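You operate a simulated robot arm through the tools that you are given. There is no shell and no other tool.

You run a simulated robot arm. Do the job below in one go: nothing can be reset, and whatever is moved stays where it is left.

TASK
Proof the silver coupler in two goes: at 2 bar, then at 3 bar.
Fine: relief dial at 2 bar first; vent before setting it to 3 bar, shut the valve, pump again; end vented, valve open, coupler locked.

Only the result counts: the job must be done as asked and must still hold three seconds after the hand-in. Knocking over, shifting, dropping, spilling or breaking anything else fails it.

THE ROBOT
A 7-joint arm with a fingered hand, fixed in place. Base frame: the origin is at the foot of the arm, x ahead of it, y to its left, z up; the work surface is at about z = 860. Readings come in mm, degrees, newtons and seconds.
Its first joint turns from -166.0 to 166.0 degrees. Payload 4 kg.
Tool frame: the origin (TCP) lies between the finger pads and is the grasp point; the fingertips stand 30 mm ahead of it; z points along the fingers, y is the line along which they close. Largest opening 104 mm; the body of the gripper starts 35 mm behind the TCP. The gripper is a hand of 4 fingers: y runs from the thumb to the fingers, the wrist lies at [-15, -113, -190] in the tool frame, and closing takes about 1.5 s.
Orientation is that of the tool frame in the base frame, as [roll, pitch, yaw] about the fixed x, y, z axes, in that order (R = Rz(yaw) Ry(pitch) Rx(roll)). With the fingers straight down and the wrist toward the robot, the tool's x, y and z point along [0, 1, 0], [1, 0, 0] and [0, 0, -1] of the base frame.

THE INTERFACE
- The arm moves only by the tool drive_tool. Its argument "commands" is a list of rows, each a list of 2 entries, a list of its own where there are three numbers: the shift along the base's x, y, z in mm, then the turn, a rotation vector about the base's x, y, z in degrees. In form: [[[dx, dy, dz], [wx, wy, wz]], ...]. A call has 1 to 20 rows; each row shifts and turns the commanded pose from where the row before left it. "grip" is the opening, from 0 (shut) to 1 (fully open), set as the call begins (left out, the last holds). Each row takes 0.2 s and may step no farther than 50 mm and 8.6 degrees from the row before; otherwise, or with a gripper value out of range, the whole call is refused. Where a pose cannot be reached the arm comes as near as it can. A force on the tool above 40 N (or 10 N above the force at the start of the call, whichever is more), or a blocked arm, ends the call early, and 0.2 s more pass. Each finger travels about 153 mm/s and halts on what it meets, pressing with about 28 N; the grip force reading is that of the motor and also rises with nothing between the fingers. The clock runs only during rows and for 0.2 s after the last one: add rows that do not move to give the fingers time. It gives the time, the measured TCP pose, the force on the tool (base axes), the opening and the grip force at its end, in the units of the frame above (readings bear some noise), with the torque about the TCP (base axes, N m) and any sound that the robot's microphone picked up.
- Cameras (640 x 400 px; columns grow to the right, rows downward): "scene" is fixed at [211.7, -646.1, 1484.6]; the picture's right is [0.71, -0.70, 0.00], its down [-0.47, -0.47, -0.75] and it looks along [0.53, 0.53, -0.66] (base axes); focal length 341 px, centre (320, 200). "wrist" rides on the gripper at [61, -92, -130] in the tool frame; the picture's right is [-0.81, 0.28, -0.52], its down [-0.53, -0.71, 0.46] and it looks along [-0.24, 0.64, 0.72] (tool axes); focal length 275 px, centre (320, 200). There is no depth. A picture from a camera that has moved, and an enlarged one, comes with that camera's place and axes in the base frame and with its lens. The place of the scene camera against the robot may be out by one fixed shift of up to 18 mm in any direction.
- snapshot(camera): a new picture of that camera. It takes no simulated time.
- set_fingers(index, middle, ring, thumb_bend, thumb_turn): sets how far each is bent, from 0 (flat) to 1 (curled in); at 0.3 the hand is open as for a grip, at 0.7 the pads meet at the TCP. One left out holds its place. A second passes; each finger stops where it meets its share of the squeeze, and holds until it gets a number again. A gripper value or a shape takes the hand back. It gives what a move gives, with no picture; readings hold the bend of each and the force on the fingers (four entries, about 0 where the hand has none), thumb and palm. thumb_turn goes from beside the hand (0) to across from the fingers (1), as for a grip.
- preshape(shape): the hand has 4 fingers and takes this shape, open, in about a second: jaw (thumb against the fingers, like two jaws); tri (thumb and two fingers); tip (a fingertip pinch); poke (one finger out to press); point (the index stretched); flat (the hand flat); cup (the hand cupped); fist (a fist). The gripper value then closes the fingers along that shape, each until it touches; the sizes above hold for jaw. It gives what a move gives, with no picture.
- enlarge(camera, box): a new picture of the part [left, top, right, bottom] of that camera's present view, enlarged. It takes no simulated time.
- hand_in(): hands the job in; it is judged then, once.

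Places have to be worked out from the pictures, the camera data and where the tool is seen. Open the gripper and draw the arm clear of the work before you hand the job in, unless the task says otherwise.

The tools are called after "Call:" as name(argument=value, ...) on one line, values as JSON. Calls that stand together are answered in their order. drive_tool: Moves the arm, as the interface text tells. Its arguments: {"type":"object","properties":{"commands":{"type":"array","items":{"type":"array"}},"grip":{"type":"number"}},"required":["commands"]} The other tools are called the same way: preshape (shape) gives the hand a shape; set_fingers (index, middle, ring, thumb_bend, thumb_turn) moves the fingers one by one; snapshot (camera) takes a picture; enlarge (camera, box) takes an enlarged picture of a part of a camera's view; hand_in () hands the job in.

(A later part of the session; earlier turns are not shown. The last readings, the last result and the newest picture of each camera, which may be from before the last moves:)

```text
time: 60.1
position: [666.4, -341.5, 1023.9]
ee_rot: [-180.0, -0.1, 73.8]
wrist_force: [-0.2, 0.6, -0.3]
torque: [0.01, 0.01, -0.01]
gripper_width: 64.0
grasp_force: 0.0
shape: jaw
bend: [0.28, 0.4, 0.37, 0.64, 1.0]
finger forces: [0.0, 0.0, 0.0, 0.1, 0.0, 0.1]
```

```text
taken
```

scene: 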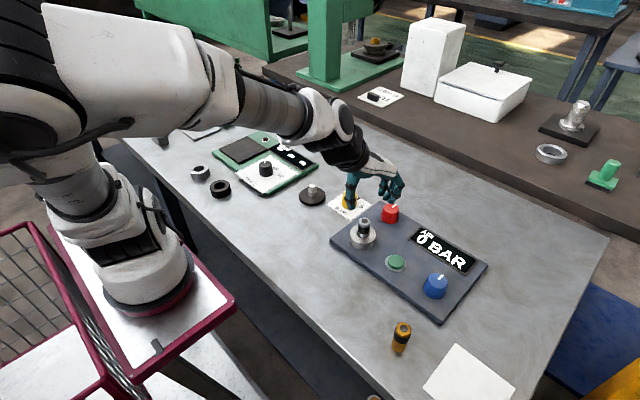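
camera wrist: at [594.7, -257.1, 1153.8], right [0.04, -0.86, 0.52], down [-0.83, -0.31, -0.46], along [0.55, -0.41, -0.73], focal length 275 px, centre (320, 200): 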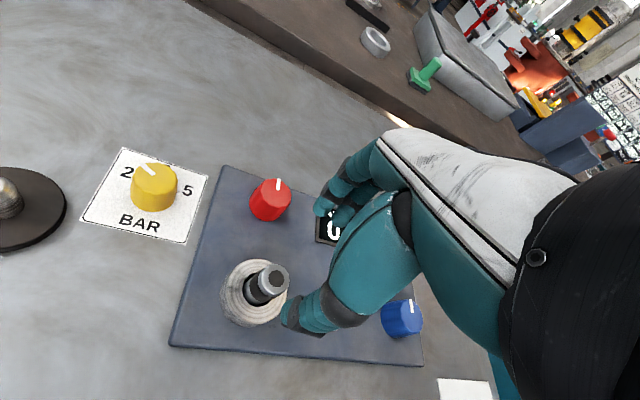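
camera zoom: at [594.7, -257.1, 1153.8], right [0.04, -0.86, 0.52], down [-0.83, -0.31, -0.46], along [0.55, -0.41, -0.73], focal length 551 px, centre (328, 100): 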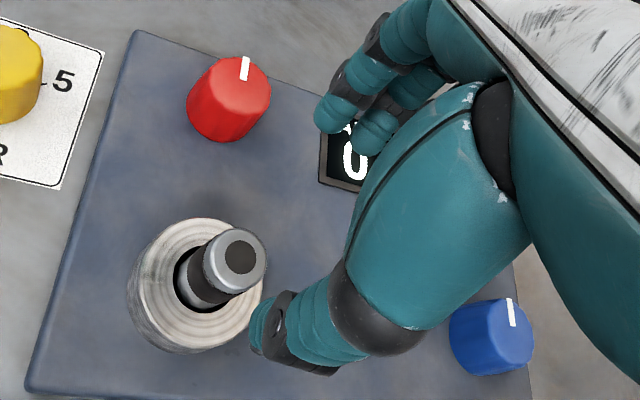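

One row was too long a step; I'll resend the same move with shorter rows.

Call:
drive_tool(commands=[[[-0.7, -47, 0], [0, 0, 3]], [[-0.7, -47, 0], [0, 0, 3]], [[-0.7, -47, 0], [0, 0, 3]], [[-0.7, -47, 0], [0, 0, 3]], [[0, 0, -40], [0, 0, 0]], [[0, 0, -30], [0, 0, 0]], [[0, 0, -18], [0, 0, 0]], [[0, 0, 0], [0, 0, 0]]])

Call:
enlarge(camera="wrist", box=[220, 150, 412, 350])

Call:
enlarge(camera="scene", box=[340, 200, 500, 320])

```text
time: 61.9
position: [662.1, -527.6, 934.9]
ee_rot: [-180.0, -0.1, 85.8]
wrist_force: [-0.1, 0.9, 0.2]
torque: [0.02, 0.0, -0.04]
gripper_width: 64.3
grasp_force: 0.1
shape: jaw
bend: [0.28, 0.4, 0.36, 0.64, 1.0]
finger forces: [0.0, 0.1, 0.0, 0.1, 0.1, 0.0]
```

```text
2.00 times, centred on (316, 250) of wrist
camera zoom: at [575.3, -460.1, 1064.2], right [0.22, -0.83, 0.52], down [-0.75, -0.48, -0.46], along [0.62, -0.29, -0.73], focal length 551 px, centre (328, 100)
```

zoom: 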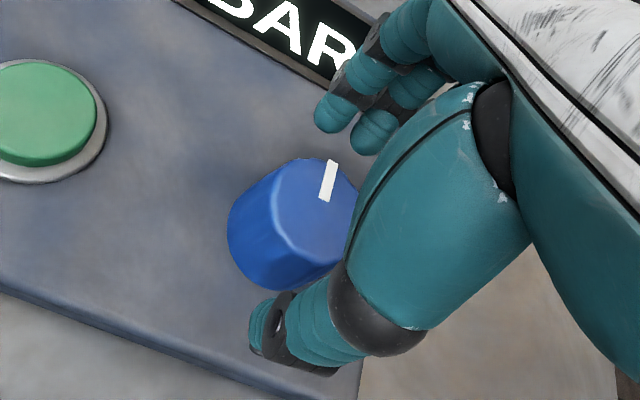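

```text
3.33 times, centred on (420, 260) of scene
camera zoom: at [211.7, -646.1, 1484.6], right [0.71, -0.7, 0.0], down [-0.47, -0.47, -0.75], along [0.53, 0.53, -0.66], focal length 1137 px, centre (-13, 0)
```

zoom: 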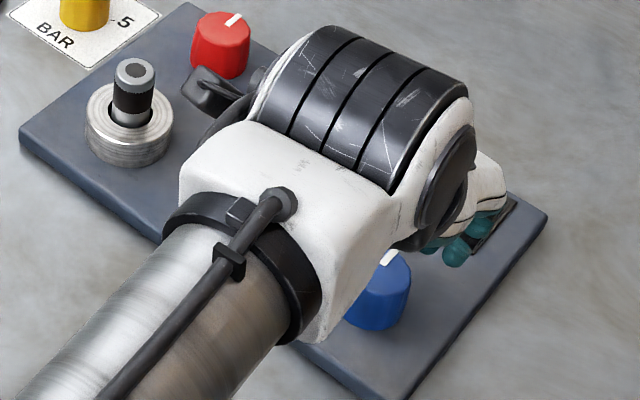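

Blue is within the jaws, about 2 mm off in y. I'll correct, lower, close, and turn it clockwise 36°.

Call:
drive_tool(commands=[[[0, -2, -8], [0, 0, 0]], [[0, 0, -8], [0, 0, 0]], [[0, 0, 0], [0, 0, 0]]])

Call:
drive_tool(commands=[[[0, 0, 0], [0, 0, 0]], [[0, 0, 0], [0, 0, 0]], [[0, 0, 0], [0, 0, 0]], [[0, 0, 0], [0, 0, 0]], [[0, 0, 0], [0, 0, 0]]], grip=0.2)

Call:
drive_tool(commands=[[[0, 0, 0], [0, 0, -6]], [[0, 0, 0], [0, 0, -6]], [[0, 0, 0], [0, 0, -6]], [[0, 0, 0], [0, 0, -6]], [[0, 0, 0], [0, 0, -6]], [[0, 0, 0], [0, 0, 0]]])

Call:
enlarge(camera="wrist", box=[220, 150, 412, 350])

Call:
enlarge(camera="scene", box=[340, 200, 500, 320])

```text
time: 62.7
position: [662.2, -531.0, 918.0]
ee_rot: [179.9, 0.0, 85.8]
wrist_force: [0.4, 1.2, -0.4]
torque: [-0.03, 0.0, 0.02]
gripper_width: 64.4
grasp_force: 0.1
shape: jaw
bend: [0.28, 0.4, 0.36, 0.64, 1.0]
finger forces: [0.0, 0.0, 0.0, 0.1, 0.1, 0.0]
```

```text
time: 63.9
position: [660.4, -529.9, 917.9]
ee_rot: [179.9, -0.2, 85.9]
wrist_force: [2.4, -1.4, -0.6]
torque: [-0.06, -0.12, -0.05]
gripper_width: 30.5
grasp_force: 27.4
shape: jaw
bend: [0.73, 0.52, 0.57, 0.74, 1.0]
finger forces: [17.7, 8.5, 0.0, 0.0, 24.1, 0.0]
```

```text
time: 65.3
position: [663.2, -529.3, 919.3]
ee_rot: [-179.8, -0.1, 55.8]
wrist_force: [2.7, 5.7, -10.9]
torque: [0.08, -0.04, 0.06]
gripper_width: 30.5
grasp_force: 28.0
shape: jaw
bend: [0.73, 0.52, 0.57, 0.74, 1.0]
finger forces: [16.1, 6.4, 0.0, 0.1, 24.1, 0.0]
```

```text
2.00 times, centred on (316, 250) of wrist
camera zoom: at [620.0, -427.8, 1049.1], right [-0.23, -0.83, 0.51], down [-0.89, -0.04, -0.46], along [0.4, -0.56, -0.73], focal length 551 px, centre (328, 100)
```

zoom: 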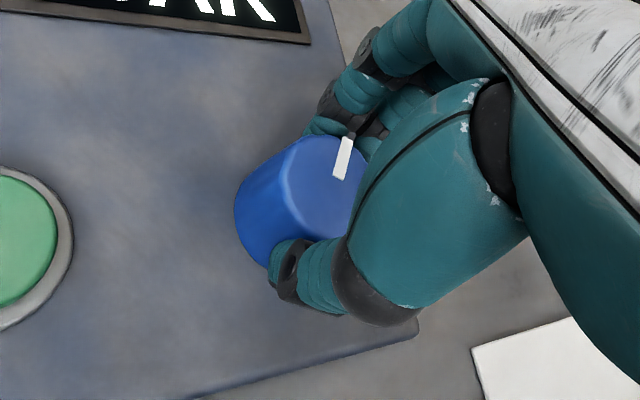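

```text
3.33 times, centred on (420, 260) of scene
camera zoom: at [211.7, -646.1, 1484.6], right [0.71, -0.7, 0.0], down [-0.47, -0.47, -0.75], along [0.53, 0.53, -0.66], focal length 1137 px, centre (-13, 0)
```

zoom: 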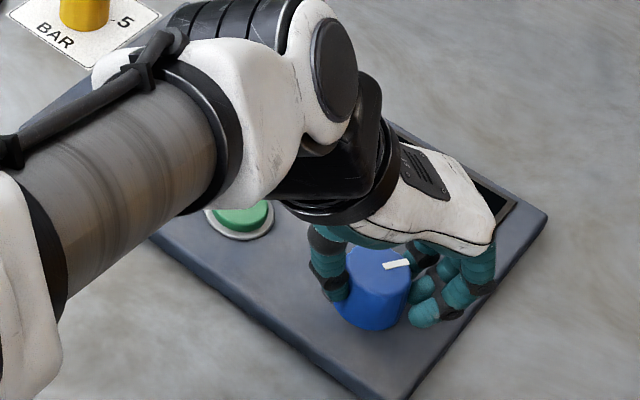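

Blue turned with the hand too. I'll continue another 30° clockwise and check reach.

Call:
drive_tool(commands=[[[0, 0, 0], [0, 0, -6]], [[0, 0, 0], [0, 0, -6]], [[0, 0, 0], [0, 0, -6]], [[0, 0, 0], [0, 0, -6]], [[0, 0, 0], [0, 0, -6]], [[0, 0, 0], [0, 0, 0]]])

Call:
enlarge(camera="wrist", box=[220, 150, 412, 350])

Call:
snapshot(camera="scene")

```text
time: 66.7
position: [661.3, -530.2, 918.9]
ee_rot: [-179.9, -0.2, 25.8]
wrist_force: [3.8, 9.4, -11.7]
torque: [0.21, -0.06, 0.06]
gripper_width: 30.2
grasp_force: 27.9
shape: jaw
bend: [0.73, 0.53, 0.57, 0.74, 1.0]
finger forces: [14.6, 5.7, 0.0, 0.0, 27.6, 0.0]
```

```text
2.00 times, centred on (316, 250) of wrist
camera zoom: at [676.6, -420.3, 1049.3], right [-0.61, -0.6, 0.51], down [-0.79, 0.41, -0.46], along [0.06, -0.68, -0.73], focal length 551 px, centre (328, 100)
```

zoom: 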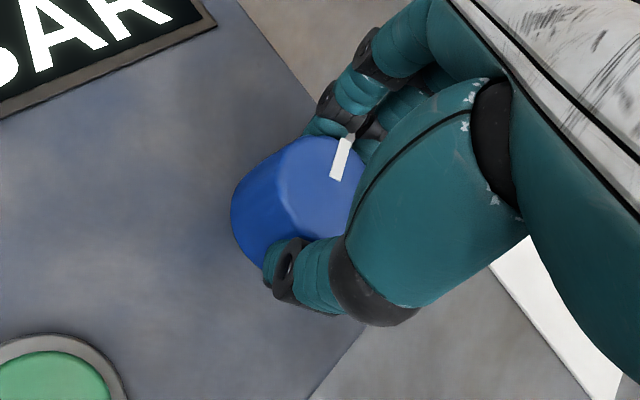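

```text
taken
```

scene: 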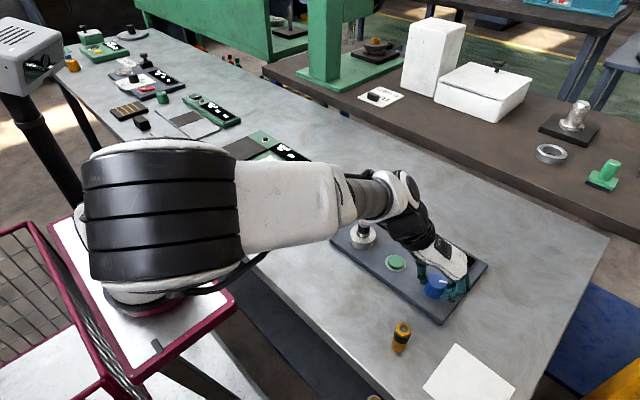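

Posture is good; another 30° brings blue to 3 o'clock.

Call:
drive_tool(commands=[[[0, 0, 0], [0, 0, -6]], [[0, 0, 0], [0, 0, -6]], [[0, 0, 0], [0, 0, -6]], [[0, 0, 0], [0, 0, -6]], [[0, 0, 0], [0, 0, -6]], [[0, 0, 0], [0, 0, 0]]])

Call:
enlarge(camera="wrist", box=[220, 150, 412, 350])

Call:
enlarge(camera="scene", box=[340, 200, 500, 320])

```text
time: 68.1
position: [662.0, -529.7, 919.8]
ee_rot: [180.0, -0.2, -4.2]
wrist_force: [8.2, 12.1, -11.6]
torque: [0.36, -0.17, 0.16]
gripper_width: 28.8
grasp_force: 27.9
shape: jaw
bend: [0.73, 0.55, 0.57, 0.73, 1.0]
finger forces: [12.8, 4.8, 0.1, 0.0, 30.3, 0.0]
```

```text
2.00 times, centred on (316, 250) of wrist
camera zoom: at [730.0, -442.9, 1049.6], right [-0.83, -0.21, 0.51], down [-0.48, 0.75, -0.46], along [-0.29, -0.62, -0.73], focal length 551 px, centre (328, 100)
```

zoom: 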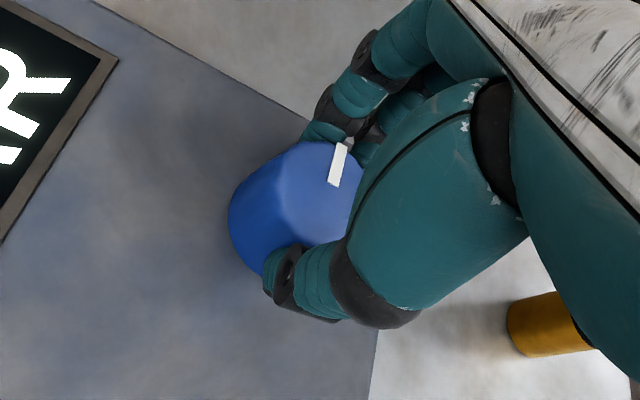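

```text
3.33 times, centred on (420, 260) of scene
camera zoom: at [211.7, -646.1, 1484.6], right [0.71, -0.7, 0.0], down [-0.47, -0.47, -0.75], along [0.53, 0.53, -0.66], focal length 1137 px, centre (-13, 0)
```

zoom: 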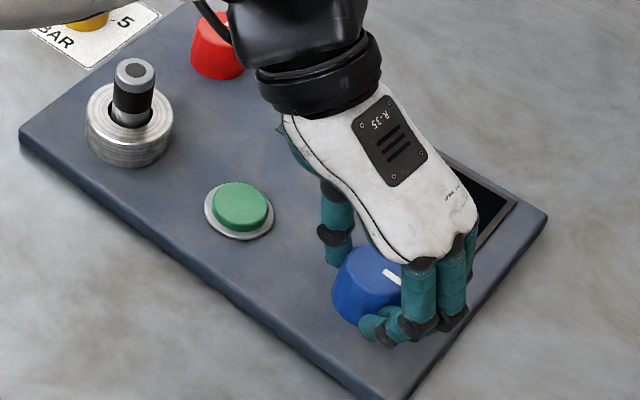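

Blue is near 3 o'clock (-90°), with slightly more resisting torque. I'll release, rise, and go to the coupler for the tug test, unwinding the yaw on the way.

Call:
drive_tool(commands=[[[0, 0, 0], [0, 0, 0]], [[0, 0, 0], [0, 0, 0]], [[0, 0, 0], [0, 0, 0]], [[0, 0, 20], [0, 0, 0]], [[0, 0, 30], [0, 0, 0]], [[0, 0, 38], [0, 0, 0]], [[0, 10, 0], [0, 0, 7.5]], [[0, 10, 0], [0, 0, 7.5]], [[0, 10, 0], [0, 0, 7.5]], [[0, 10, 0], [0, 0, 7.5]], [[0, 0, 0], [0, 0, 0]]], grip=0.62)

Call:
snapshot(camera="wrist")

Call:
enlarge(camera="scene", box=[340, 200, 500, 320])

```text
time: 70.5
position: [662.3, -489.6, 1006.9]
ee_rot: [180.0, -0.1, 26.0]
wrist_force: [-0.3, 0.0, 1.1]
torque: [0.02, 0.02, -0.01]
gripper_width: 63.9
grasp_force: 0.2
shape: jaw
bend: [0.28, 0.4, 0.37, 0.64, 1.0]
finger forces: [0.1, 0.1, 0.0, 0.0, 0.0, 0.0]
```

```text
taken
camera wrist: at [676.5, -381.2, 1136.8], right [-0.61, -0.6, 0.52], down [-0.79, 0.41, -0.46], along [0.06, -0.69, -0.73], focal length 275 px, centre (320, 200)
```

wrist: 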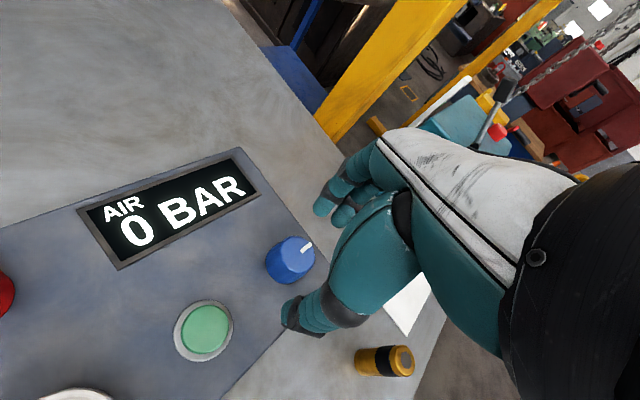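

```text
3.33 times, centred on (420, 260) of scene
camera zoom: at [211.7, -646.1, 1484.6], right [0.71, -0.7, 0.0], down [-0.47, -0.47, -0.75], along [0.53, 0.53, -0.66], focal length 1137 px, centre (-13, 0)
```

zoom: 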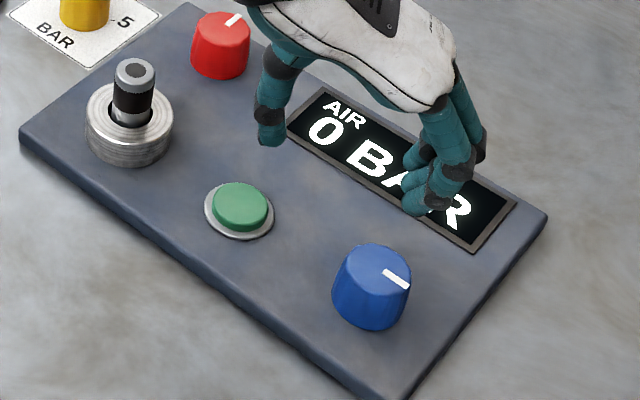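

Blue now points to 3 o'clock. On to the coupler to tug again.

Call:
drive_tool(commands=[[[0.6, 37.3, 0], [0, 0, 6]], [[0.6, 37.3, 0], [0, 0, 6]], [[0.6, 37.3, 0], [0, 0, 6]], [[0.6, 37.3, 0], [0, 0, 6]], [[0, 0, -30], [0, 0, 6]], [[0, 0, -20], [0, 0, 0]], [[0, 0, 0], [0, 0, 0]]])

Call:
enlarge(camera="wrist", box=[220, 150, 412, 350])

Call:
enlarge(camera="scene", box=[320, 180, 416, 255])

```text
time: 72.1
position: [664.8, -339.2, 958.8]
ee_rot: [180.0, -0.1, 55.8]
wrist_force: [0.1, 0.3, -0.6]
torque: [0.01, 0.02, -0.03]
gripper_width: 64.0
grasp_force: 0.0
shape: jaw
bend: [0.28, 0.4, 0.37, 0.64, 1.0]
finger forces: [0.0, 0.0, 0.0, 0.1, 0.0, 0.0]
```

```text
2.00 times, centred on (316, 250) of wrist
camera zoom: at [622.2, -238.1, 1088.6], right [-0.23, -0.83, 0.52], down [-0.89, -0.04, -0.46], along [0.4, -0.56, -0.73], focal length 551 px, centre (328, 100)
```

zoom: 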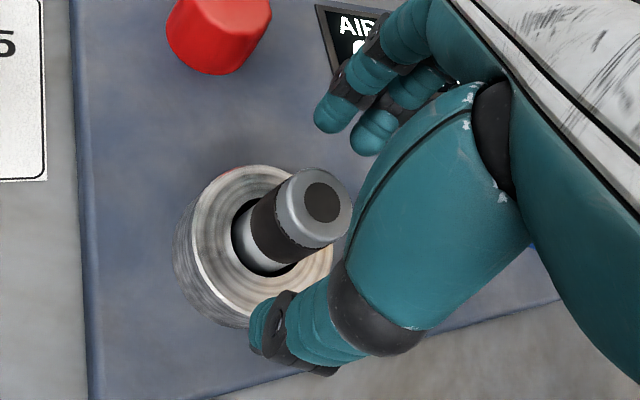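

```text
5.33 times, centred on (368, 218) of scene
camera zoom: at [211.7, -646.1, 1484.6], right [0.71, -0.7, 0.0], down [-0.47, -0.47, -0.75], along [0.53, 0.53, -0.66], focal length 1819 px, centre (64, 107)
```

zoom: 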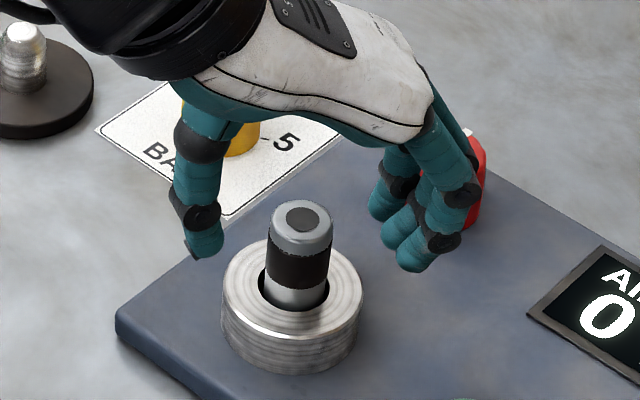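

Over the coupler again; lower, close, and pull gently.

Call:
drive_tool(commands=[[[0, -1, -6.5], [0, 0, 0]], [[0, 0, -6.5], [0, 0, 0]], [[0, 0, 0], [0, 0, 0]]])

Call:
drive_tool(commands=[[[0, 0, 0], [0, 0, 0]], [[0, 0, 0], [0, 0, 0]], [[0, 0, 0], [0, 0, 0]], [[0, 0, 0], [0, 0, 0]], [[0, 0, 0], [0, 0, 0]]], grip=0.1)

Call:
drive_tool(commands=[[[0, 0, 1.5], [0, 0, 0]], [[0, 0, 1.5], [0, 0, 0]], [[0, 0, 0], [0, 0, 0]]])

Call:
enlarge(camera="scene", box=[340, 205, 388, 250])

```text
time: 72.9
position: [663.7, -340.6, 945.8]
ee_rot: [-180.0, -0.3, 55.8]
wrist_force: [-0.4, 0.3, 0.5]
torque: [-0.01, -0.04, 0.01]
gripper_width: 64.2
grasp_force: 0.0
shape: jaw
bend: [0.28, 0.4, 0.37, 0.64, 1.0]
finger forces: [0.1, 0.0, 0.1, 0.0, 0.1, 0.0]
```

```text
time: 74.1
position: [663.8, -341.6, 944.9]
ee_rot: [180.0, -0.2, 55.8]
wrist_force: [-0.8, -0.2, 0.6]
torque: [-0.01, 0.01, 0.0]
gripper_width: 17.8
grasp_force: 28.2
shape: jaw
bend: [0.73, 0.63, 0.67, 0.75, 1.0]
finger forces: [15.5, 7.8, 0.0, 0.0, 24.0, 0.0]
```

```text
time: 74.9
position: [665.0, -341.9, 947.9]
ee_rot: [-179.9, -0.2, 55.8]
wrist_force: [-0.1, -0.3, -1.9]
torque: [0.02, 0.0, 0.01]
gripper_width: 17.6
grasp_force: 27.6
shape: jaw
bend: [0.73, 0.63, 0.67, 0.75, 1.0]
finger forces: [15.6, 7.9, 0.0, 0.0, 23.9, 0.1]
```

```text
8.89 times, centred on (364, 228) of scene
camera zoom: at [211.7, -646.1, 1484.6], right [0.71, -0.7, 0.0], down [-0.47, -0.47, -0.75], along [0.53, 0.53, -0.66], focal length 3032 px, centre (-71, -44)
```

zoom: 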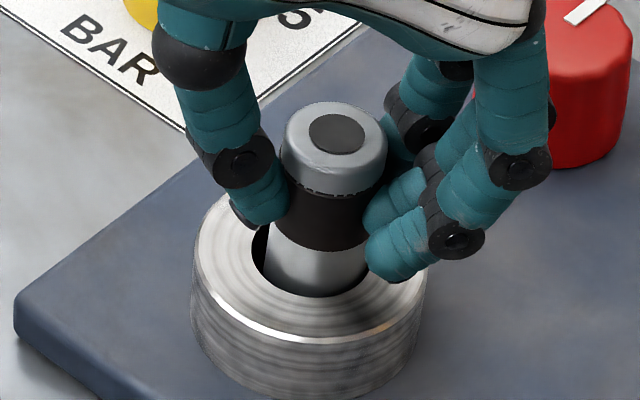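

Still free. Before trying other things I'll turn back to yaw 98 with the coupler slightly raised, then press it lightly and twist a full 90° clockwise.

Call:
drive_tool(commands=[[[0, 0, 0], [0, 0, 7]], [[0, 0, 0], [0, 0, 7]], [[0, 0, 0], [0, 0, 7]], [[0, 0, 0], [0, 0, 7]], [[0, 0, 0], [0, 0, 7]], [[0, 0, 0], [0, 0, 7]], [[-0.5, 0.5, -2], [0, 0, 0]], [[0, 0, -2], [0, 0, 0]], [[0, 0, -2], [0, 0, 0]], [[0, 0, 0], [0, 0, 0]]])

Call:
enlarge(camera="scene", box=[340, 205, 388, 250])

```text
time: 77.1
position: [663.2, -341.5, 941.3]
ee_rot: [179.9, 0.0, 97.8]
wrist_force: [-2.7, -1.8, 34.9]
torque: [-0.06, 0.01, -0.01]
gripper_width: 19.9
grasp_force: 28.4
shape: jaw
bend: [0.73, 0.63, 0.67, 0.75, 1.0]
finger forces: [18.3, 11.3, 0.0, 0.0, 32.0, 0.1]
```

```text
8.89 times, centred on (364, 228) of scene
camera zoom: at [211.7, -646.1, 1484.6], right [0.71, -0.7, 0.0], down [-0.47, -0.47, -0.75], along [0.53, 0.53, -0.66], focal length 3032 px, centre (-71, -44)
```

zoom: 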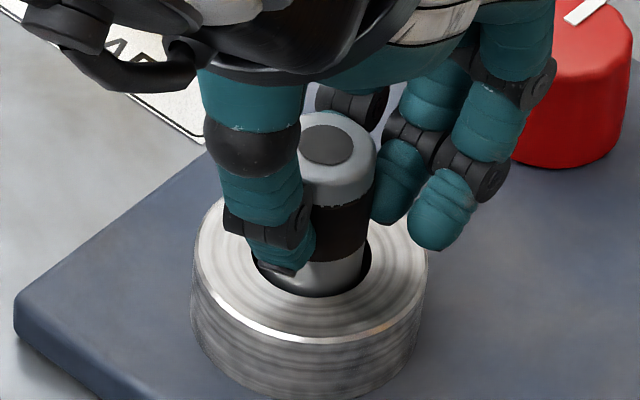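

Seated with ~35 N; I'll ease by 1.5 mm and twist clockwise 45°, then another 45°.

Call:
drive_tool(commands=[[[0, 0, 1.5], [0, 0, 0]], [[0, 0, 0], [0, 0, -7.5]], [[0, 0, 0], [0, 0, -7.5]], [[0, 0, 0], [0, 0, -7.5]], [[0, 0, 0], [0, 0, -7.5]], [[0, 0, 0], [0, 0, -7.5]], [[0, 0, 0], [0, 0, -7.5]], [[0, 0, 0], [0, 0, 0]]])

Call:
drive_tool(commands=[[[0, 0, 0], [0, 0, -7.5]], [[0, 0, 0], [0, 0, -7.5]], [[0, 0, 0], [0, 0, -7.5]], [[0, 0, 0], [0, 0, -7.5]], [[0, 0, 0], [0, 0, -7.5]], [[0, 0, 0], [0, 0, -7.5]], [[0, 0, 0], [0, 0, -7.5]], [[0, 0, 0], [0, 0, 0]]])

Call:
enlarge(camera="scene", box=[340, 205, 388, 250])

```text
time: 78.9
position: [663.0, -342.2, 942.4]
ee_rot: [179.9, -0.2, 52.7]
wrist_force: [5.5, 3.5, 14.1]
torque: [0.02, -0.21, 0.13]
gripper_width: 19.5
grasp_force: 28.4
shape: jaw
bend: [0.74, 0.61, 0.67, 0.75, 1.0]
finger forces: [19.4, 10.8, 0.0, 0.1, 26.1, 0.1]
```

```text
time: 80.7
position: [662.8, -341.5, 943.1]
ee_rot: [-180.0, -0.1, 0.2]
wrist_force: [5.5, 2.9, 8.1]
torque: [0.0, -0.14, 0.1]
gripper_width: 18.6
grasp_force: 27.8
shape: jaw
bend: [0.74, 0.61, 0.67, 0.75, 1.0]
finger forces: [20.5, 9.6, 0.0, 0.1, 26.8, 0.0]
```

```text
8.89 times, centred on (364, 228) of scene
camera zoom: at [211.7, -646.1, 1484.6], right [0.71, -0.7, 0.0], down [-0.47, -0.47, -0.75], along [0.53, 0.53, -0.66], focal length 3032 px, centre (-71, -44)
```

zoom: 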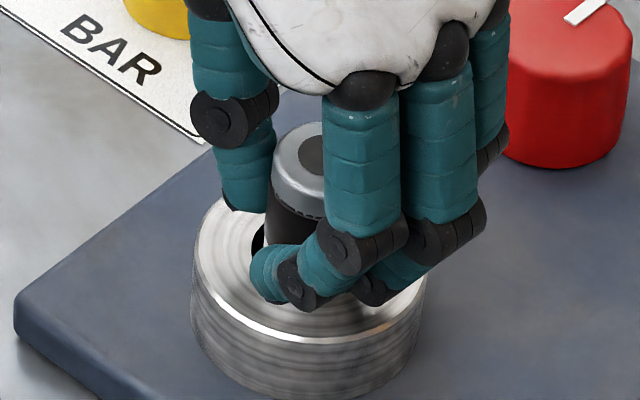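

97° of twist with torque only ~0.1 N m. Tug test again.

Call:
drive_tool(commands=[[[0, 0, 1.5], [0, 0, 0]], [[0, 0, 1.5], [0, 0, 0]], [[0, 0, 1.5], [0, 0, 0]], [[0, 0, 0], [0, 0, 0]]])

Call:
enlarge(camera="scene", box=[340, 205, 388, 250])

Call:
enlarge(camera="wrist", box=[220, 150, 412, 350])

```text
time: 81.7
position: [661.9, -341.6, 946.4]
ee_rot: [179.9, -0.1, 0.3]
wrist_force: [-0.9, -0.4, -1.4]
torque: [0.04, 0.02, 0.02]
gripper_width: 18.0
grasp_force: 28.5
shape: jaw
bend: [0.73, 0.62, 0.67, 0.75, 1.0]
finger forces: [18.2, 10.7, 0.1, 0.1, 23.9, 0.0]
```

```text
8.89 times, centred on (364, 228) of scene
camera zoom: at [211.7, -646.1, 1484.6], right [0.71, -0.7, 0.0], down [-0.47, -0.47, -0.75], along [0.53, 0.53, -0.66], focal length 3032 px, centre (-71, -44)
```

zoom: 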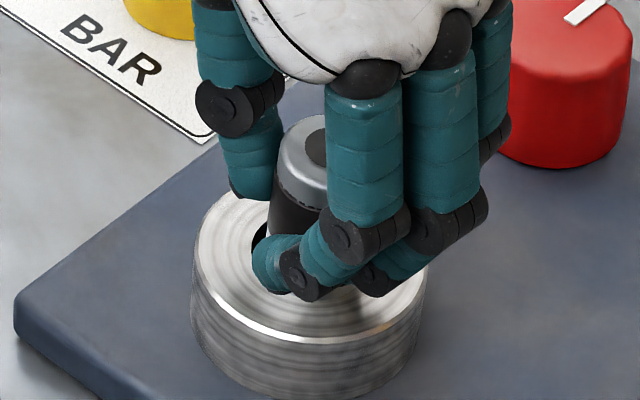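

```text
2.00 times, centred on (316, 250) of wrist
camera zoom: at [723.6, -249.7, 1076.7], right [-0.81, -0.28, 0.52], down [-0.54, 0.71, -0.46], along [-0.24, -0.65, -0.73], focal length 551 px, centre (328, 100)
```

zoom: 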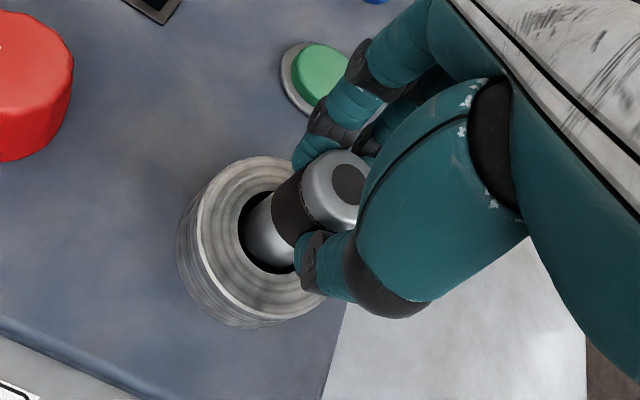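

The coupler still lifts out freely, so the collar ring itself may be the lock. I'll seat the coupler, release, and look at the collar up close.

Call:
drive_tool(commands=[[[0.5, 0.5, -1.5], [0, 0, 0]], [[0.5, 0.5, -1.5], [0, 0, 0]], [[0, 0, -1.5], [0, 0, 0]], [[0, 0, 0], [0, 0, 0]]])

Call:
drive_tool(commands=[[[0, 0, 0], [0, 0, 0]], [[0, 0, 0], [0, 0, 0]], [[0, 0, 0], [0, 0, 0]], [[0, 0, 20], [0, 0, 0]], [[0, 0, 30], [0, 0, 0]], [[0, 0, 15], [0, 0, 7.5]], [[0, 0, 0], [0, 0, 7.5]], [[0, 0, 0], [0, 0, 7.5]], [[0, 0, 0], [0, 0, 7.5]], [[0, 0, 0], [0, 0, 7.5]], [[0, 0, 0], [0, 0, 7.5]], [[0, 0, 0], [0, 0, 7.5]], [[0, 0, 0], [0, 0, 7.5]], [[0, 0, 0], [0, 0, 0]]], grip=0.62)

Call:
enlarge(camera="wrist", box=[170, 200, 362, 400])

Call:
enlarge(camera="scene", box=[340, 205, 388, 250])

```text
time: 82.7
position: [664.3, -340.1, 942.6]
ee_rot: [-180.0, -0.2, 0.4]
wrist_force: [0.0, 3.3, 12.8]
torque: [-0.01, 0.0, -0.03]
gripper_width: 18.2
grasp_force: 28.1
shape: jaw
bend: [0.73, 0.62, 0.67, 0.75, 1.0]
finger forces: [18.1, 11.5, 0.0, 0.1, 27.5, 0.1]
```

```text
time: 85.7
position: [664.5, -340.2, 1007.6]
ee_rot: [179.9, -0.2, 60.4]
wrist_force: [0.2, 0.5, 0.1]
torque: [0.03, -0.02, 0.0]
gripper_width: 64.2
grasp_force: 0.2
shape: jaw
bend: [0.28, 0.4, 0.37, 0.64, 1.0]
finger forces: [0.1, 0.1, 0.0, 0.0, 0.0, 0.0]
```

```text
2.00 times, centred on (266, 300) of wrist
camera zoom: at [614.8, -242.4, 1138.0], right [-0.16, -0.84, 0.52], down [-0.88, -0.11, -0.46], along [0.44, -0.53, -0.73], focal length 551 px, centre (428, 0)
```

zoom: 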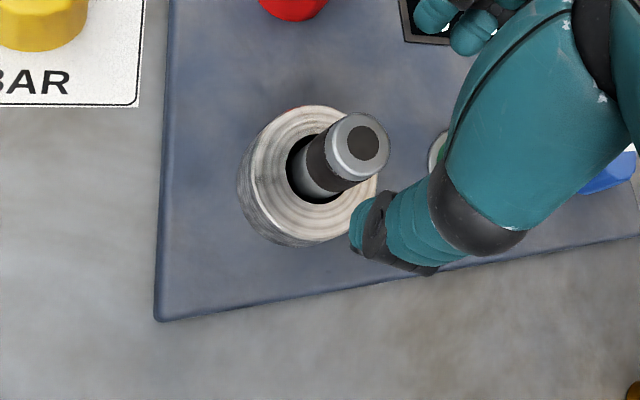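

```text
8.89 times, centred on (364, 228) of scene
camera zoom: at [211.7, -646.1, 1484.6], right [0.71, -0.7, 0.0], down [-0.47, -0.47, -0.75], along [0.53, 0.53, -0.66], focal length 3032 px, centre (-71, -44)
```

zoom: 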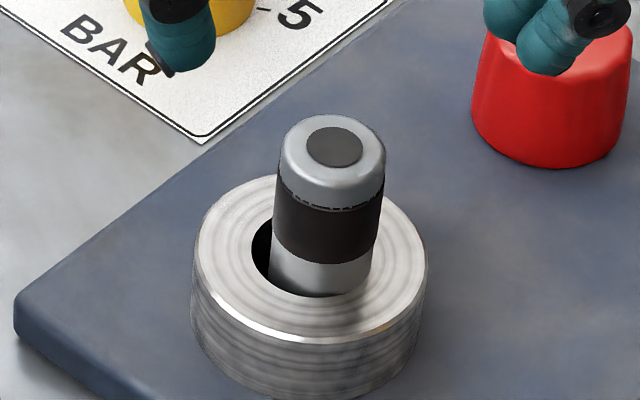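

The coupler now sits about 2 mm off-centre in the hole. I'll try the collar: open to ~83 mm, lower to z 914 around it, then close and try a clockwise turn.

Call:
drive_tool(commands=[[[0, 0, 0], [0, 0, 0]], [[0, 0, 0], [0, 0, 0]], [[0, 0, -30], [0, 0, 0]], [[0, 0, -25], [0, 0, 0]], [[0, 0, -15], [0, 0, 0]], [[0, 0, 0], [0, 0, 0]]], grip=0.8)

Call:
enlarge(camera="wrist", box=[220, 150, 412, 350])

Call:
enlarge(camera="scene", box=[320, 180, 416, 255])

```text
time: 87.1
position: [664.8, -339.6, 936.7]
ee_rot: [-180.0, -0.2, 60.3]
wrist_force: [-1.3, -0.3, -0.3]
torque: [0.01, 0.01, 0.0]
gripper_width: 83.1
grasp_force: 0.2
shape: jaw
bend: [0.27, 0.34, 0.32, 0.5, 0.99]
finger forces: [0.1, 0.1, 0.0, 0.1, 0.0, 0.1]
```

```text
2.00 times, centred on (316, 250) of wrist
camera zoom: at [614.5, -241.8, 1067.1], right [-0.16, -0.84, 0.52], down [-0.88, -0.11, -0.46], along [0.44, -0.53, -0.73], focal length 551 px, centre (328, 100)
```

zoom: 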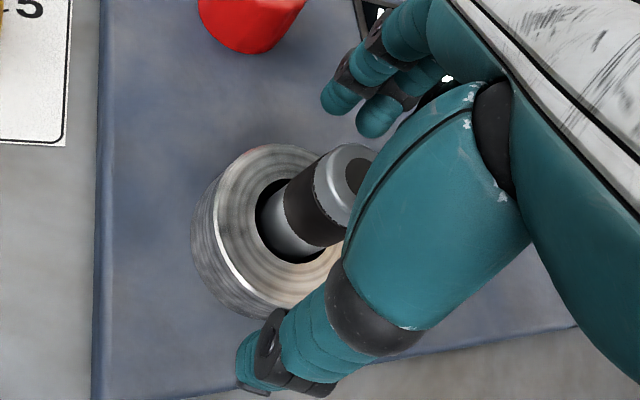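

```text
5.33 times, centred on (368, 218) of scene
camera zoom: at [211.7, -646.1, 1484.6], right [0.71, -0.7, 0.0], down [-0.47, -0.47, -0.75], along [0.53, 0.53, -0.66], focal length 1819 px, centre (64, 107)
```

zoom: 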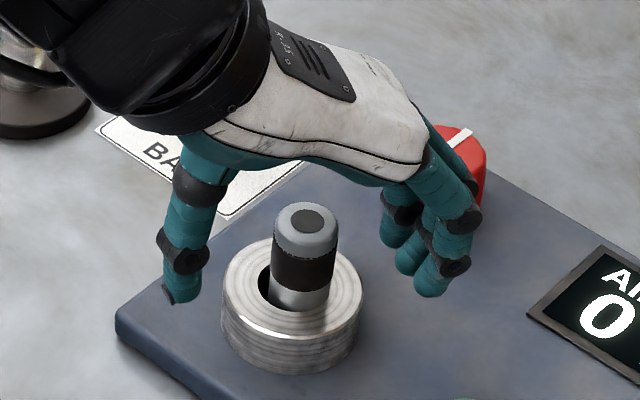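

Jaws straddle the collar. Lowering a further 22 mm in small steps and closing.

Call:
drive_tool(commands=[[[0, 0, -8], [0, 0, 0]], [[0, 0, -8], [0, 0, 0]], [[0, 0, -6], [0, 0, 0]], [[0, 0, 0], [0, 0, 0]]])

Call:
drive_tool(commands=[[[0, 0, 0], [0, 0, 0]], [[0, 0, 0], [0, 0, 0]], [[0, 0, 0], [0, 0, 0]], [[0, 0, 0], [0, 0, 0]], [[0, 0, 0], [0, 0, 0]]], grip=0.4)

Call:
enlarge(camera="scene", box=[320, 180, 416, 255])

Call:
enlarge(camera="wrist", box=[220, 150, 412, 350])

```text
time: 88.1
position: [665.1, -340.5, 914.8]
ee_rot: [-180.0, -0.2, 60.4]
wrist_force: [-0.4, 0.1, -0.7]
torque: [0.01, 0.01, 0.02]
gripper_width: 82.6
grasp_force: 0.0
shape: jaw
bend: [0.27, 0.34, 0.32, 0.5, 0.99]
finger forces: [0.0, 0.1, 0.1, 0.1, 0.0, 0.1]
```

```text
time: 89.3
position: [663.9, -340.7, 915.7]
ee_rot: [-179.9, -0.2, 60.3]
wrist_force: [-3.0, 0.4, -2.8]
torque: [0.0, 0.03, 0.1]
gripper_width: 56.2
grasp_force: 27.7
shape: jaw
bend: [0.74, 0.39, 0.44, 0.68, 1.0]
finger forces: [13.4, 8.4, 0.0, 0.0, 22.8, 0.1]
```

```text
5.33 times, centred on (368, 218) of scene
camera zoom: at [211.7, -646.1, 1484.6], right [0.71, -0.7, 0.0], down [-0.47, -0.47, -0.75], along [0.53, 0.53, -0.66], focal length 1819 px, centre (64, 107)
```

zoom: 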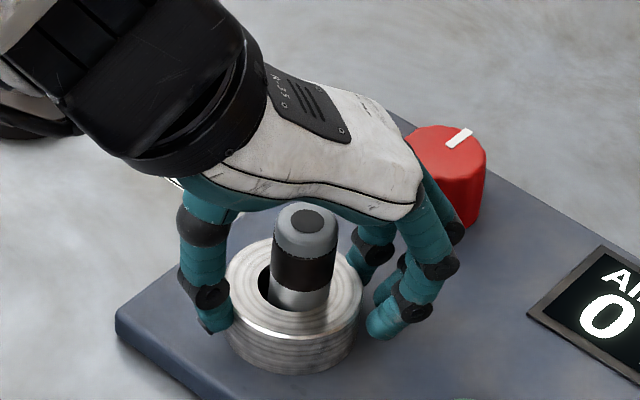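

```text
2.00 times, centred on (316, 250) of wrist
camera zoom: at [615.1, -241.8, 1045.7], right [-0.16, -0.84, 0.51], down [-0.88, -0.11, -0.46], along [0.44, -0.53, -0.73], focal length 551 px, centre (328, 100)
```

zoom: 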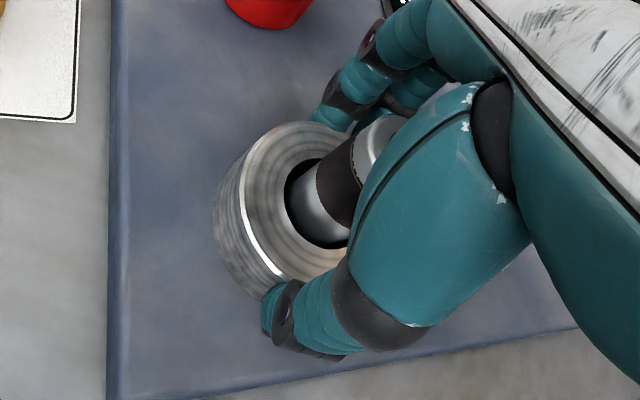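

The collar is held (~23 N). Turning clockwise 24° gently.

Call:
drive_tool(commands=[[[0, 0, 0], [0, 0, -4]], [[0, 0, 0], [0, 0, -4]], [[0, 0, 0], [0, 0, -4]], [[0, 0, 0], [0, 0, -4]], [[0, 0, 0], [0, 0, 0]]])

Call:
enlarge(camera="wrist", box=[220, 150, 412, 350])

```text
time: 90.5
position: [665.9, -339.0, 915.8]
ee_rot: [-179.9, -0.2, 44.4]
wrist_force: [2.3, 14.9, -10.0]
torque: [0.18, -0.38, 0.69]
gripper_width: 51.2
grasp_force: 27.9
shape: jaw
bend: [0.74, 0.43, 0.44, 0.68, 1.0]
finger forces: [23.7, 3.8, 0.0, 0.1, 23.9, 0.0]
```

```text
2.00 times, centred on (316, 250) of wrist
camera zoom: at [644.2, -231.1, 1046.0], right [-0.39, -0.77, 0.51], down [-0.88, 0.14, -0.46], along [0.28, -0.63, -0.73], focal length 551 px, centre (328, 100)
```

zoom: 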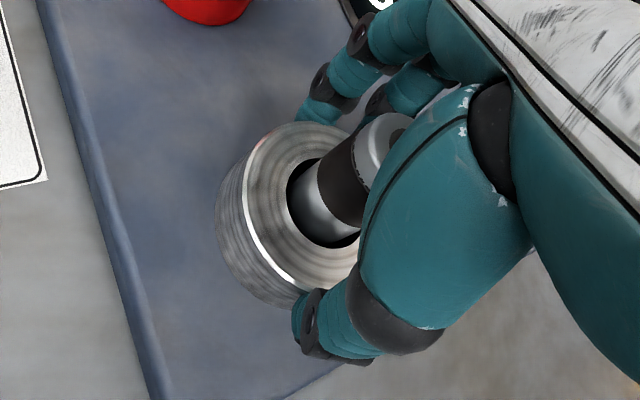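

A strong resisting torque (0.69 N m): the collar won't go clockwise. I'll try the other way.

Call:
drive_tool(commands=[[[0, 0, 0], [0, 0, 4]], [[0, 0, 0], [0, 0, 4]], [[0, 0, 0], [0, 0, 4]], [[0, 0, 0], [0, 0, 4]], [[0, 0, 0], [0, 0, 4]], [[0, 0, 0], [0, 0, 4]], [[0, 0, 0], [0, 0, 4]], [[0, 0, 0], [0, 0, 0]]])

Call:
enlarge(camera="wrist", box=[220, 150, 412, 350])

```text
time: 92.3
position: [661.8, -344.6, 916.2]
ee_rot: [-179.9, 0.0, 72.1]
wrist_force: [-20.6, -25.4, -1.1]
torque: [-0.61, 0.48, -1.26]
gripper_width: 51.2
grasp_force: 27.3
shape: jaw
bend: [0.74, 0.45, 0.45, 0.71, 0.96]
finger forces: [15.8, 33.3, 0.0, 0.0, 21.2, 0.0]
```

```text
2.00 times, centred on (316, 250) of wrist
camera zoom: at [594.1, -257.4, 1045.5], right [0.01, -0.86, 0.52], down [-0.84, -0.29, -0.46], along [0.54, -0.43, -0.72], focal length 551 px, centre (328, 100)
```

zoom: 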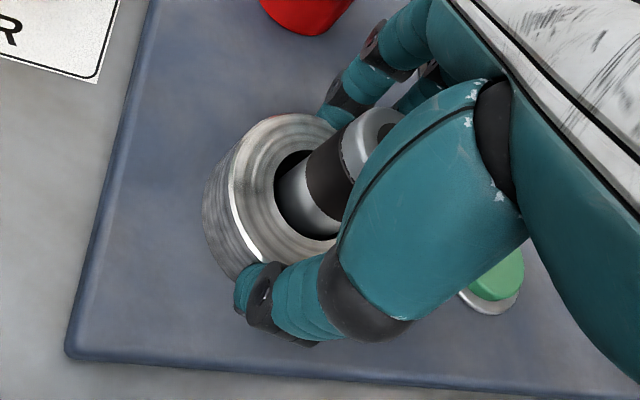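

The collar is rigid both ways (torque over 1 N m), so it's fixed. I'll relieve the twist, open, and rise clear.

Call:
drive_tool(commands=[[[0, 0, 0], [0, 0, -4]], [[0, 0, 0], [0, 0, -4]], [[0, 0, 0], [0, 0, -4]], [[0, 0, 0], [0, 0, 0]]])

Call:
drive_tool(commands=[[[0, 0, 0], [0, 0, 0]], [[0, 0, 0], [0, 0, 0]], [[0, 0, 0], [0, 0, 0]], [[0, 0, 20], [0, 0, 0]], [[0, 0, 30], [0, 0, 0]], [[0, 0, 0], [0, 0, 0]]], grip=0.8)

Call:
enlarge(camera="scene", box=[340, 205, 388, 250])

Call:
snapshot(camera="scene")

```text
time: 93.3
position: [662.5, -339.5, 915.1]
ee_rot: [-179.9, -0.1, 60.5]
wrist_force: [-17.4, -11.2, -4.3]
torque: [-0.22, 0.31, -0.49]
gripper_width: 52.3
grasp_force: 27.8
shape: jaw
bend: [0.74, 0.43, 0.45, 0.69, 1.0]
finger forces: [14.5, 17.5, 0.1, 0.1, 25.7, 0.0]
```

```text
time: 94.7
position: [665.5, -341.3, 966.4]
ee_rot: [180.0, -0.1, 60.2]
wrist_force: [0.1, -0.5, 0.4]
torque: [-0.01, 0.01, 0.02]
gripper_width: 83.1
grasp_force: 0.1
shape: jaw
bend: [0.27, 0.34, 0.32, 0.5, 0.99]
finger forces: [0.0, 0.0, 0.1, 0.0, 0.0, 0.0]
```

```text
8.89 times, centred on (364, 228) of scene
camera zoom: at [211.7, -646.1, 1484.6], right [0.71, -0.7, 0.0], down [-0.47, -0.47, -0.75], along [0.53, 0.53, -0.66], focal length 3032 px, centre (-71, -44)
```

zoom: 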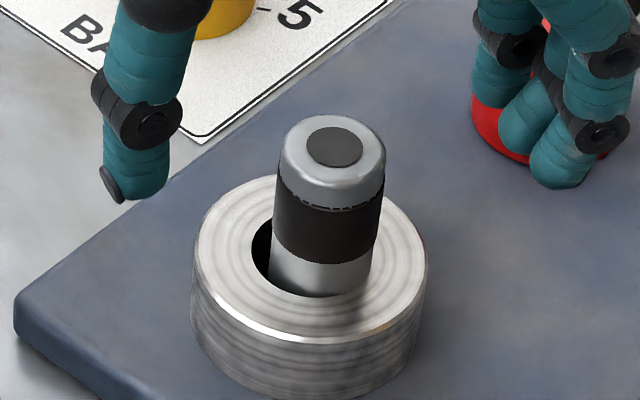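

```text
taken
```

scene: 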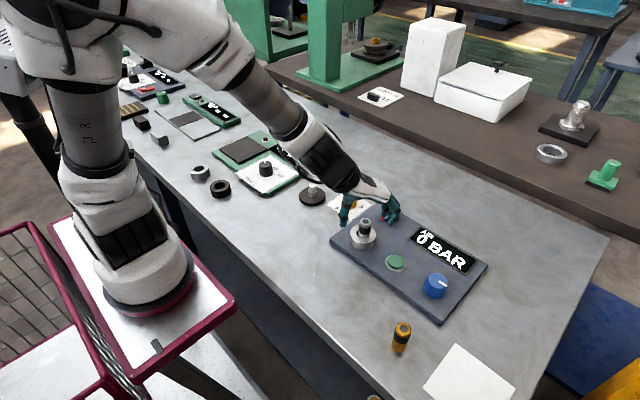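

The coupler is seated, panel unmoved. I'll regrasp the coupler at yaw ≈ 11° and twist it counter-clockwise under a firm press, the one direction not yet tried when seated.

Call:
drive_tool(commands=[[[0, 0, 0], [0, 0, -7]], [[0, 0, 0], [0, 0, -7]], [[0, 0, 0], [0, 0, -7]], [[0, 0, 0], [0, 0, -7]], [[0, 0, 0], [0, 0, -7]], [[0, 0, 0], [0, 0, -7]], [[0, 0, 0], [0, 0, -7]], [[0, 0, -10], [0, 0, 0]], [[0, 0, -10], [0, 0, 0]], [[0, 0, 0], [0, 0, 0]]], grip=0.62)

Call:
drive_tool(commands=[[[0, 0, 0], [0, 0, 0]], [[0, 0, 0], [0, 0, 0]], [[0, 0, 0], [0, 0, 0]], [[0, 0, 0], [0, 0, 0]], [[0, 0, 0], [0, 0, 0]], [[0, 0, -2], [0, 0, 0]], [[0, 0, -2], [0, 0, 0]], [[0, 0, 0], [0, 0, 0]]], grip=0.1)

Call:
enlarge(camera="scene", box=[340, 205, 388, 250])

```text
time: 96.9
position: [662.3, -338.6, 946.0]
ee_rot: [180.0, -0.1, 11.3]
wrist_force: [0.7, 0.4, 0.6]
torque: [-0.01, -0.01, -0.03]
gripper_width: 64.8
grasp_force: 0.0
shape: jaw
bend: [0.28, 0.4, 0.36, 0.63, 1.0]
finger forces: [0.0, 0.0, 0.1, 0.1, 0.0, 0.1]
```

```text
time: 98.7
position: [664.6, -340.5, 944.9]
ee_rot: [180.0, -0.4, 11.3]
wrist_force: [-3.0, 3.8, 29.4]
torque: [0.04, 0.04, -0.05]
gripper_width: 19.5
grasp_force: 27.3
shape: jaw
bend: [0.73, 0.61, 0.66, 0.75, 1.0]
finger forces: [17.1, 10.2, 0.0, 0.0, 32.1, 0.0]
```

```text
8.89 times, centred on (364, 228) of scene
camera zoom: at [211.7, -646.1, 1484.6], right [0.71, -0.7, 0.0], down [-0.47, -0.47, -0.75], along [0.53, 0.53, -0.66], focal length 3032 px, centre (-71, -44)
```

zoom: 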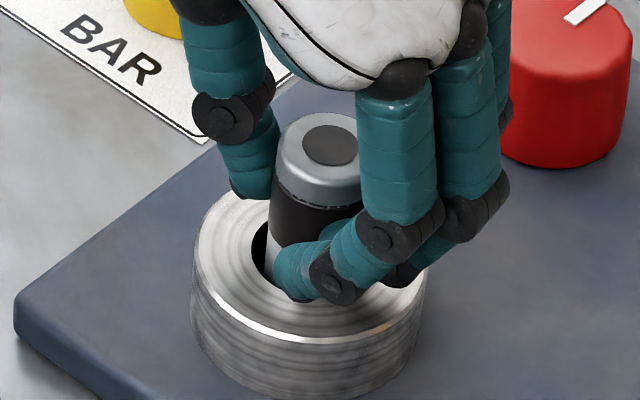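

Pressed with ~29 N. Twisting counter-clockwise 90° in two calls, watching torque and sound.

Call:
drive_tool(commands=[[[0, 0, 0], [0, 0, 7.5]], [[0, 0, 0], [0, 0, 7.5]], [[0, 0, 0], [0, 0, 7.5]], [[0, 0, 0], [0, 0, 7.5]], [[0, 0, 0], [0, 0, 7.5]], [[0, 0, 0], [0, 0, 7.5]], [[0, 0, 0], [0, 0, 0]]])

Call:
drive_tool(commands=[[[0, 0, 0], [0, 0, 7.5]], [[0, 0, 0], [0, 0, 7.5]], [[0, 0, 0], [0, 0, 7.5]], [[0, 0, 0], [0, 0, 7.5]], [[0, 0, 0], [0, 0, 7.5]], [[0, 0, 0], [0, 0, 6]], [[0, 0, 0], [0, 0, 0]]])

Call:
enlarge(camera="scene", box=[340, 205, 388, 250])

```text
time: 100.3
position: [663.5, -340.1, 942.3]
ee_rot: [180.0, -0.1, 56.4]
wrist_force: [-6.8, -10.3, 26.4]
torque: [-0.3, 0.02, -0.14]
gripper_width: 20.3
grasp_force: 27.9
shape: jaw
bend: [0.73, 0.63, 0.66, 0.77, 0.99]
finger forces: [21.1, 14.1, 0.1, 0.0, 28.9, 0.0]
```

```text
time: 101.9
position: [663.0, -343.0, 943.0]
ee_rot: [-179.9, -0.1, 99.7]
wrist_force: [5.6, -13.5, 19.5]
torque: [-0.26, -0.34, -0.2]
gripper_width: 19.8
grasp_force: 27.6
shape: jaw
bend: [0.73, 0.63, 0.66, 0.77, 0.99]
finger forces: [21.9, 15.4, 0.0, 0.0, 26.5, 0.1]
```

```text
8.89 times, centred on (364, 228) of scene
camera zoom: at [211.7, -646.1, 1484.6], right [0.71, -0.7, 0.0], down [-0.47, -0.47, -0.75], along [0.53, 0.53, -0.66], focal length 3032 px, centre (-71, -44)
```

zoom: 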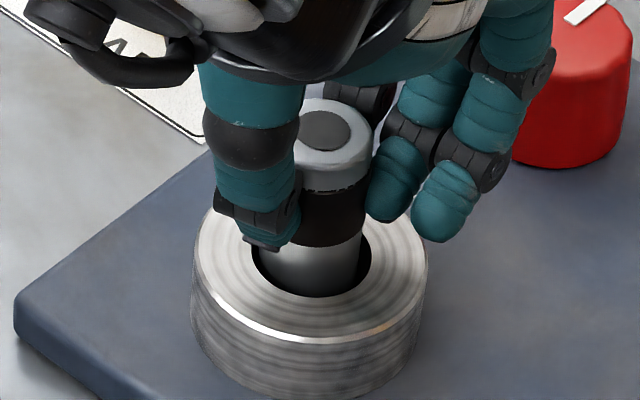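

The coupler seems to have ridden up about 4 mm during this twist even under load. I'll press slightly and look from the wrist camera.

Call:
drive_tool(commands=[[[0, 2, 1], [0, 0, 0]], [[0, 0, 0], [0, 0, 0]]])

Call:
enlarge(camera="wrist", box=[220, 150, 412, 350])

Call:
enlarge(camera="scene", box=[340, 205, 388, 250])

```text
time: 102.5
position: [664.2, -339.7, 943.8]
ee_rot: [-180.0, -0.1, 99.6]
wrist_force: [5.1, -20.0, 13.9]
torque: [-0.54, -0.31, -0.24]
gripper_width: 19.6
grasp_force: 27.9
shape: jaw
bend: [0.73, 0.63, 0.66, 0.77, 0.99]
finger forces: [19.6, 22.2, 0.0, 0.1, 25.9, 0.0]
```

```text
2.00 times, centred on (316, 250) of wrist
camera zoom: at [563.4, -295.5, 1073.1], right [0.41, -0.75, 0.52], down [-0.61, -0.65, -0.46], along [0.68, -0.13, -0.72], focal length 551 px, centre (328, 100)
```

zoom: 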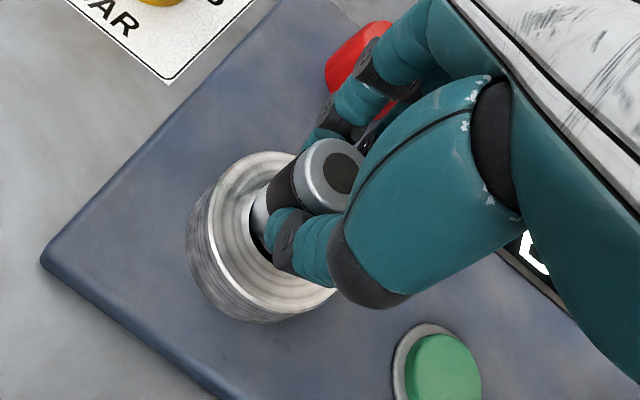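

```text
8.89 times, centred on (364, 228) of scene
camera zoom: at [211.7, -646.1, 1484.6], right [0.71, -0.7, 0.0], down [-0.47, -0.47, -0.75], along [0.53, 0.53, -0.66], focal length 3032 px, centre (-71, -44)
```

zoom: 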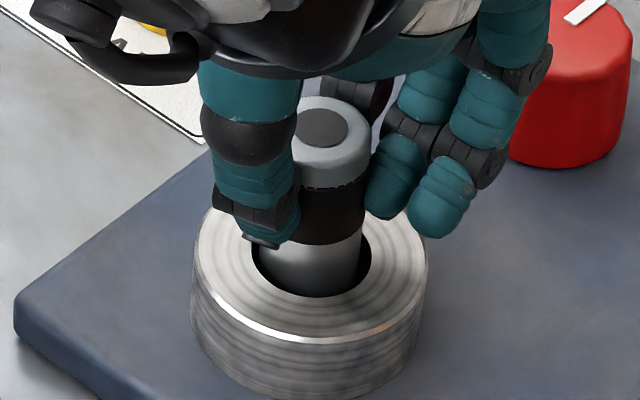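

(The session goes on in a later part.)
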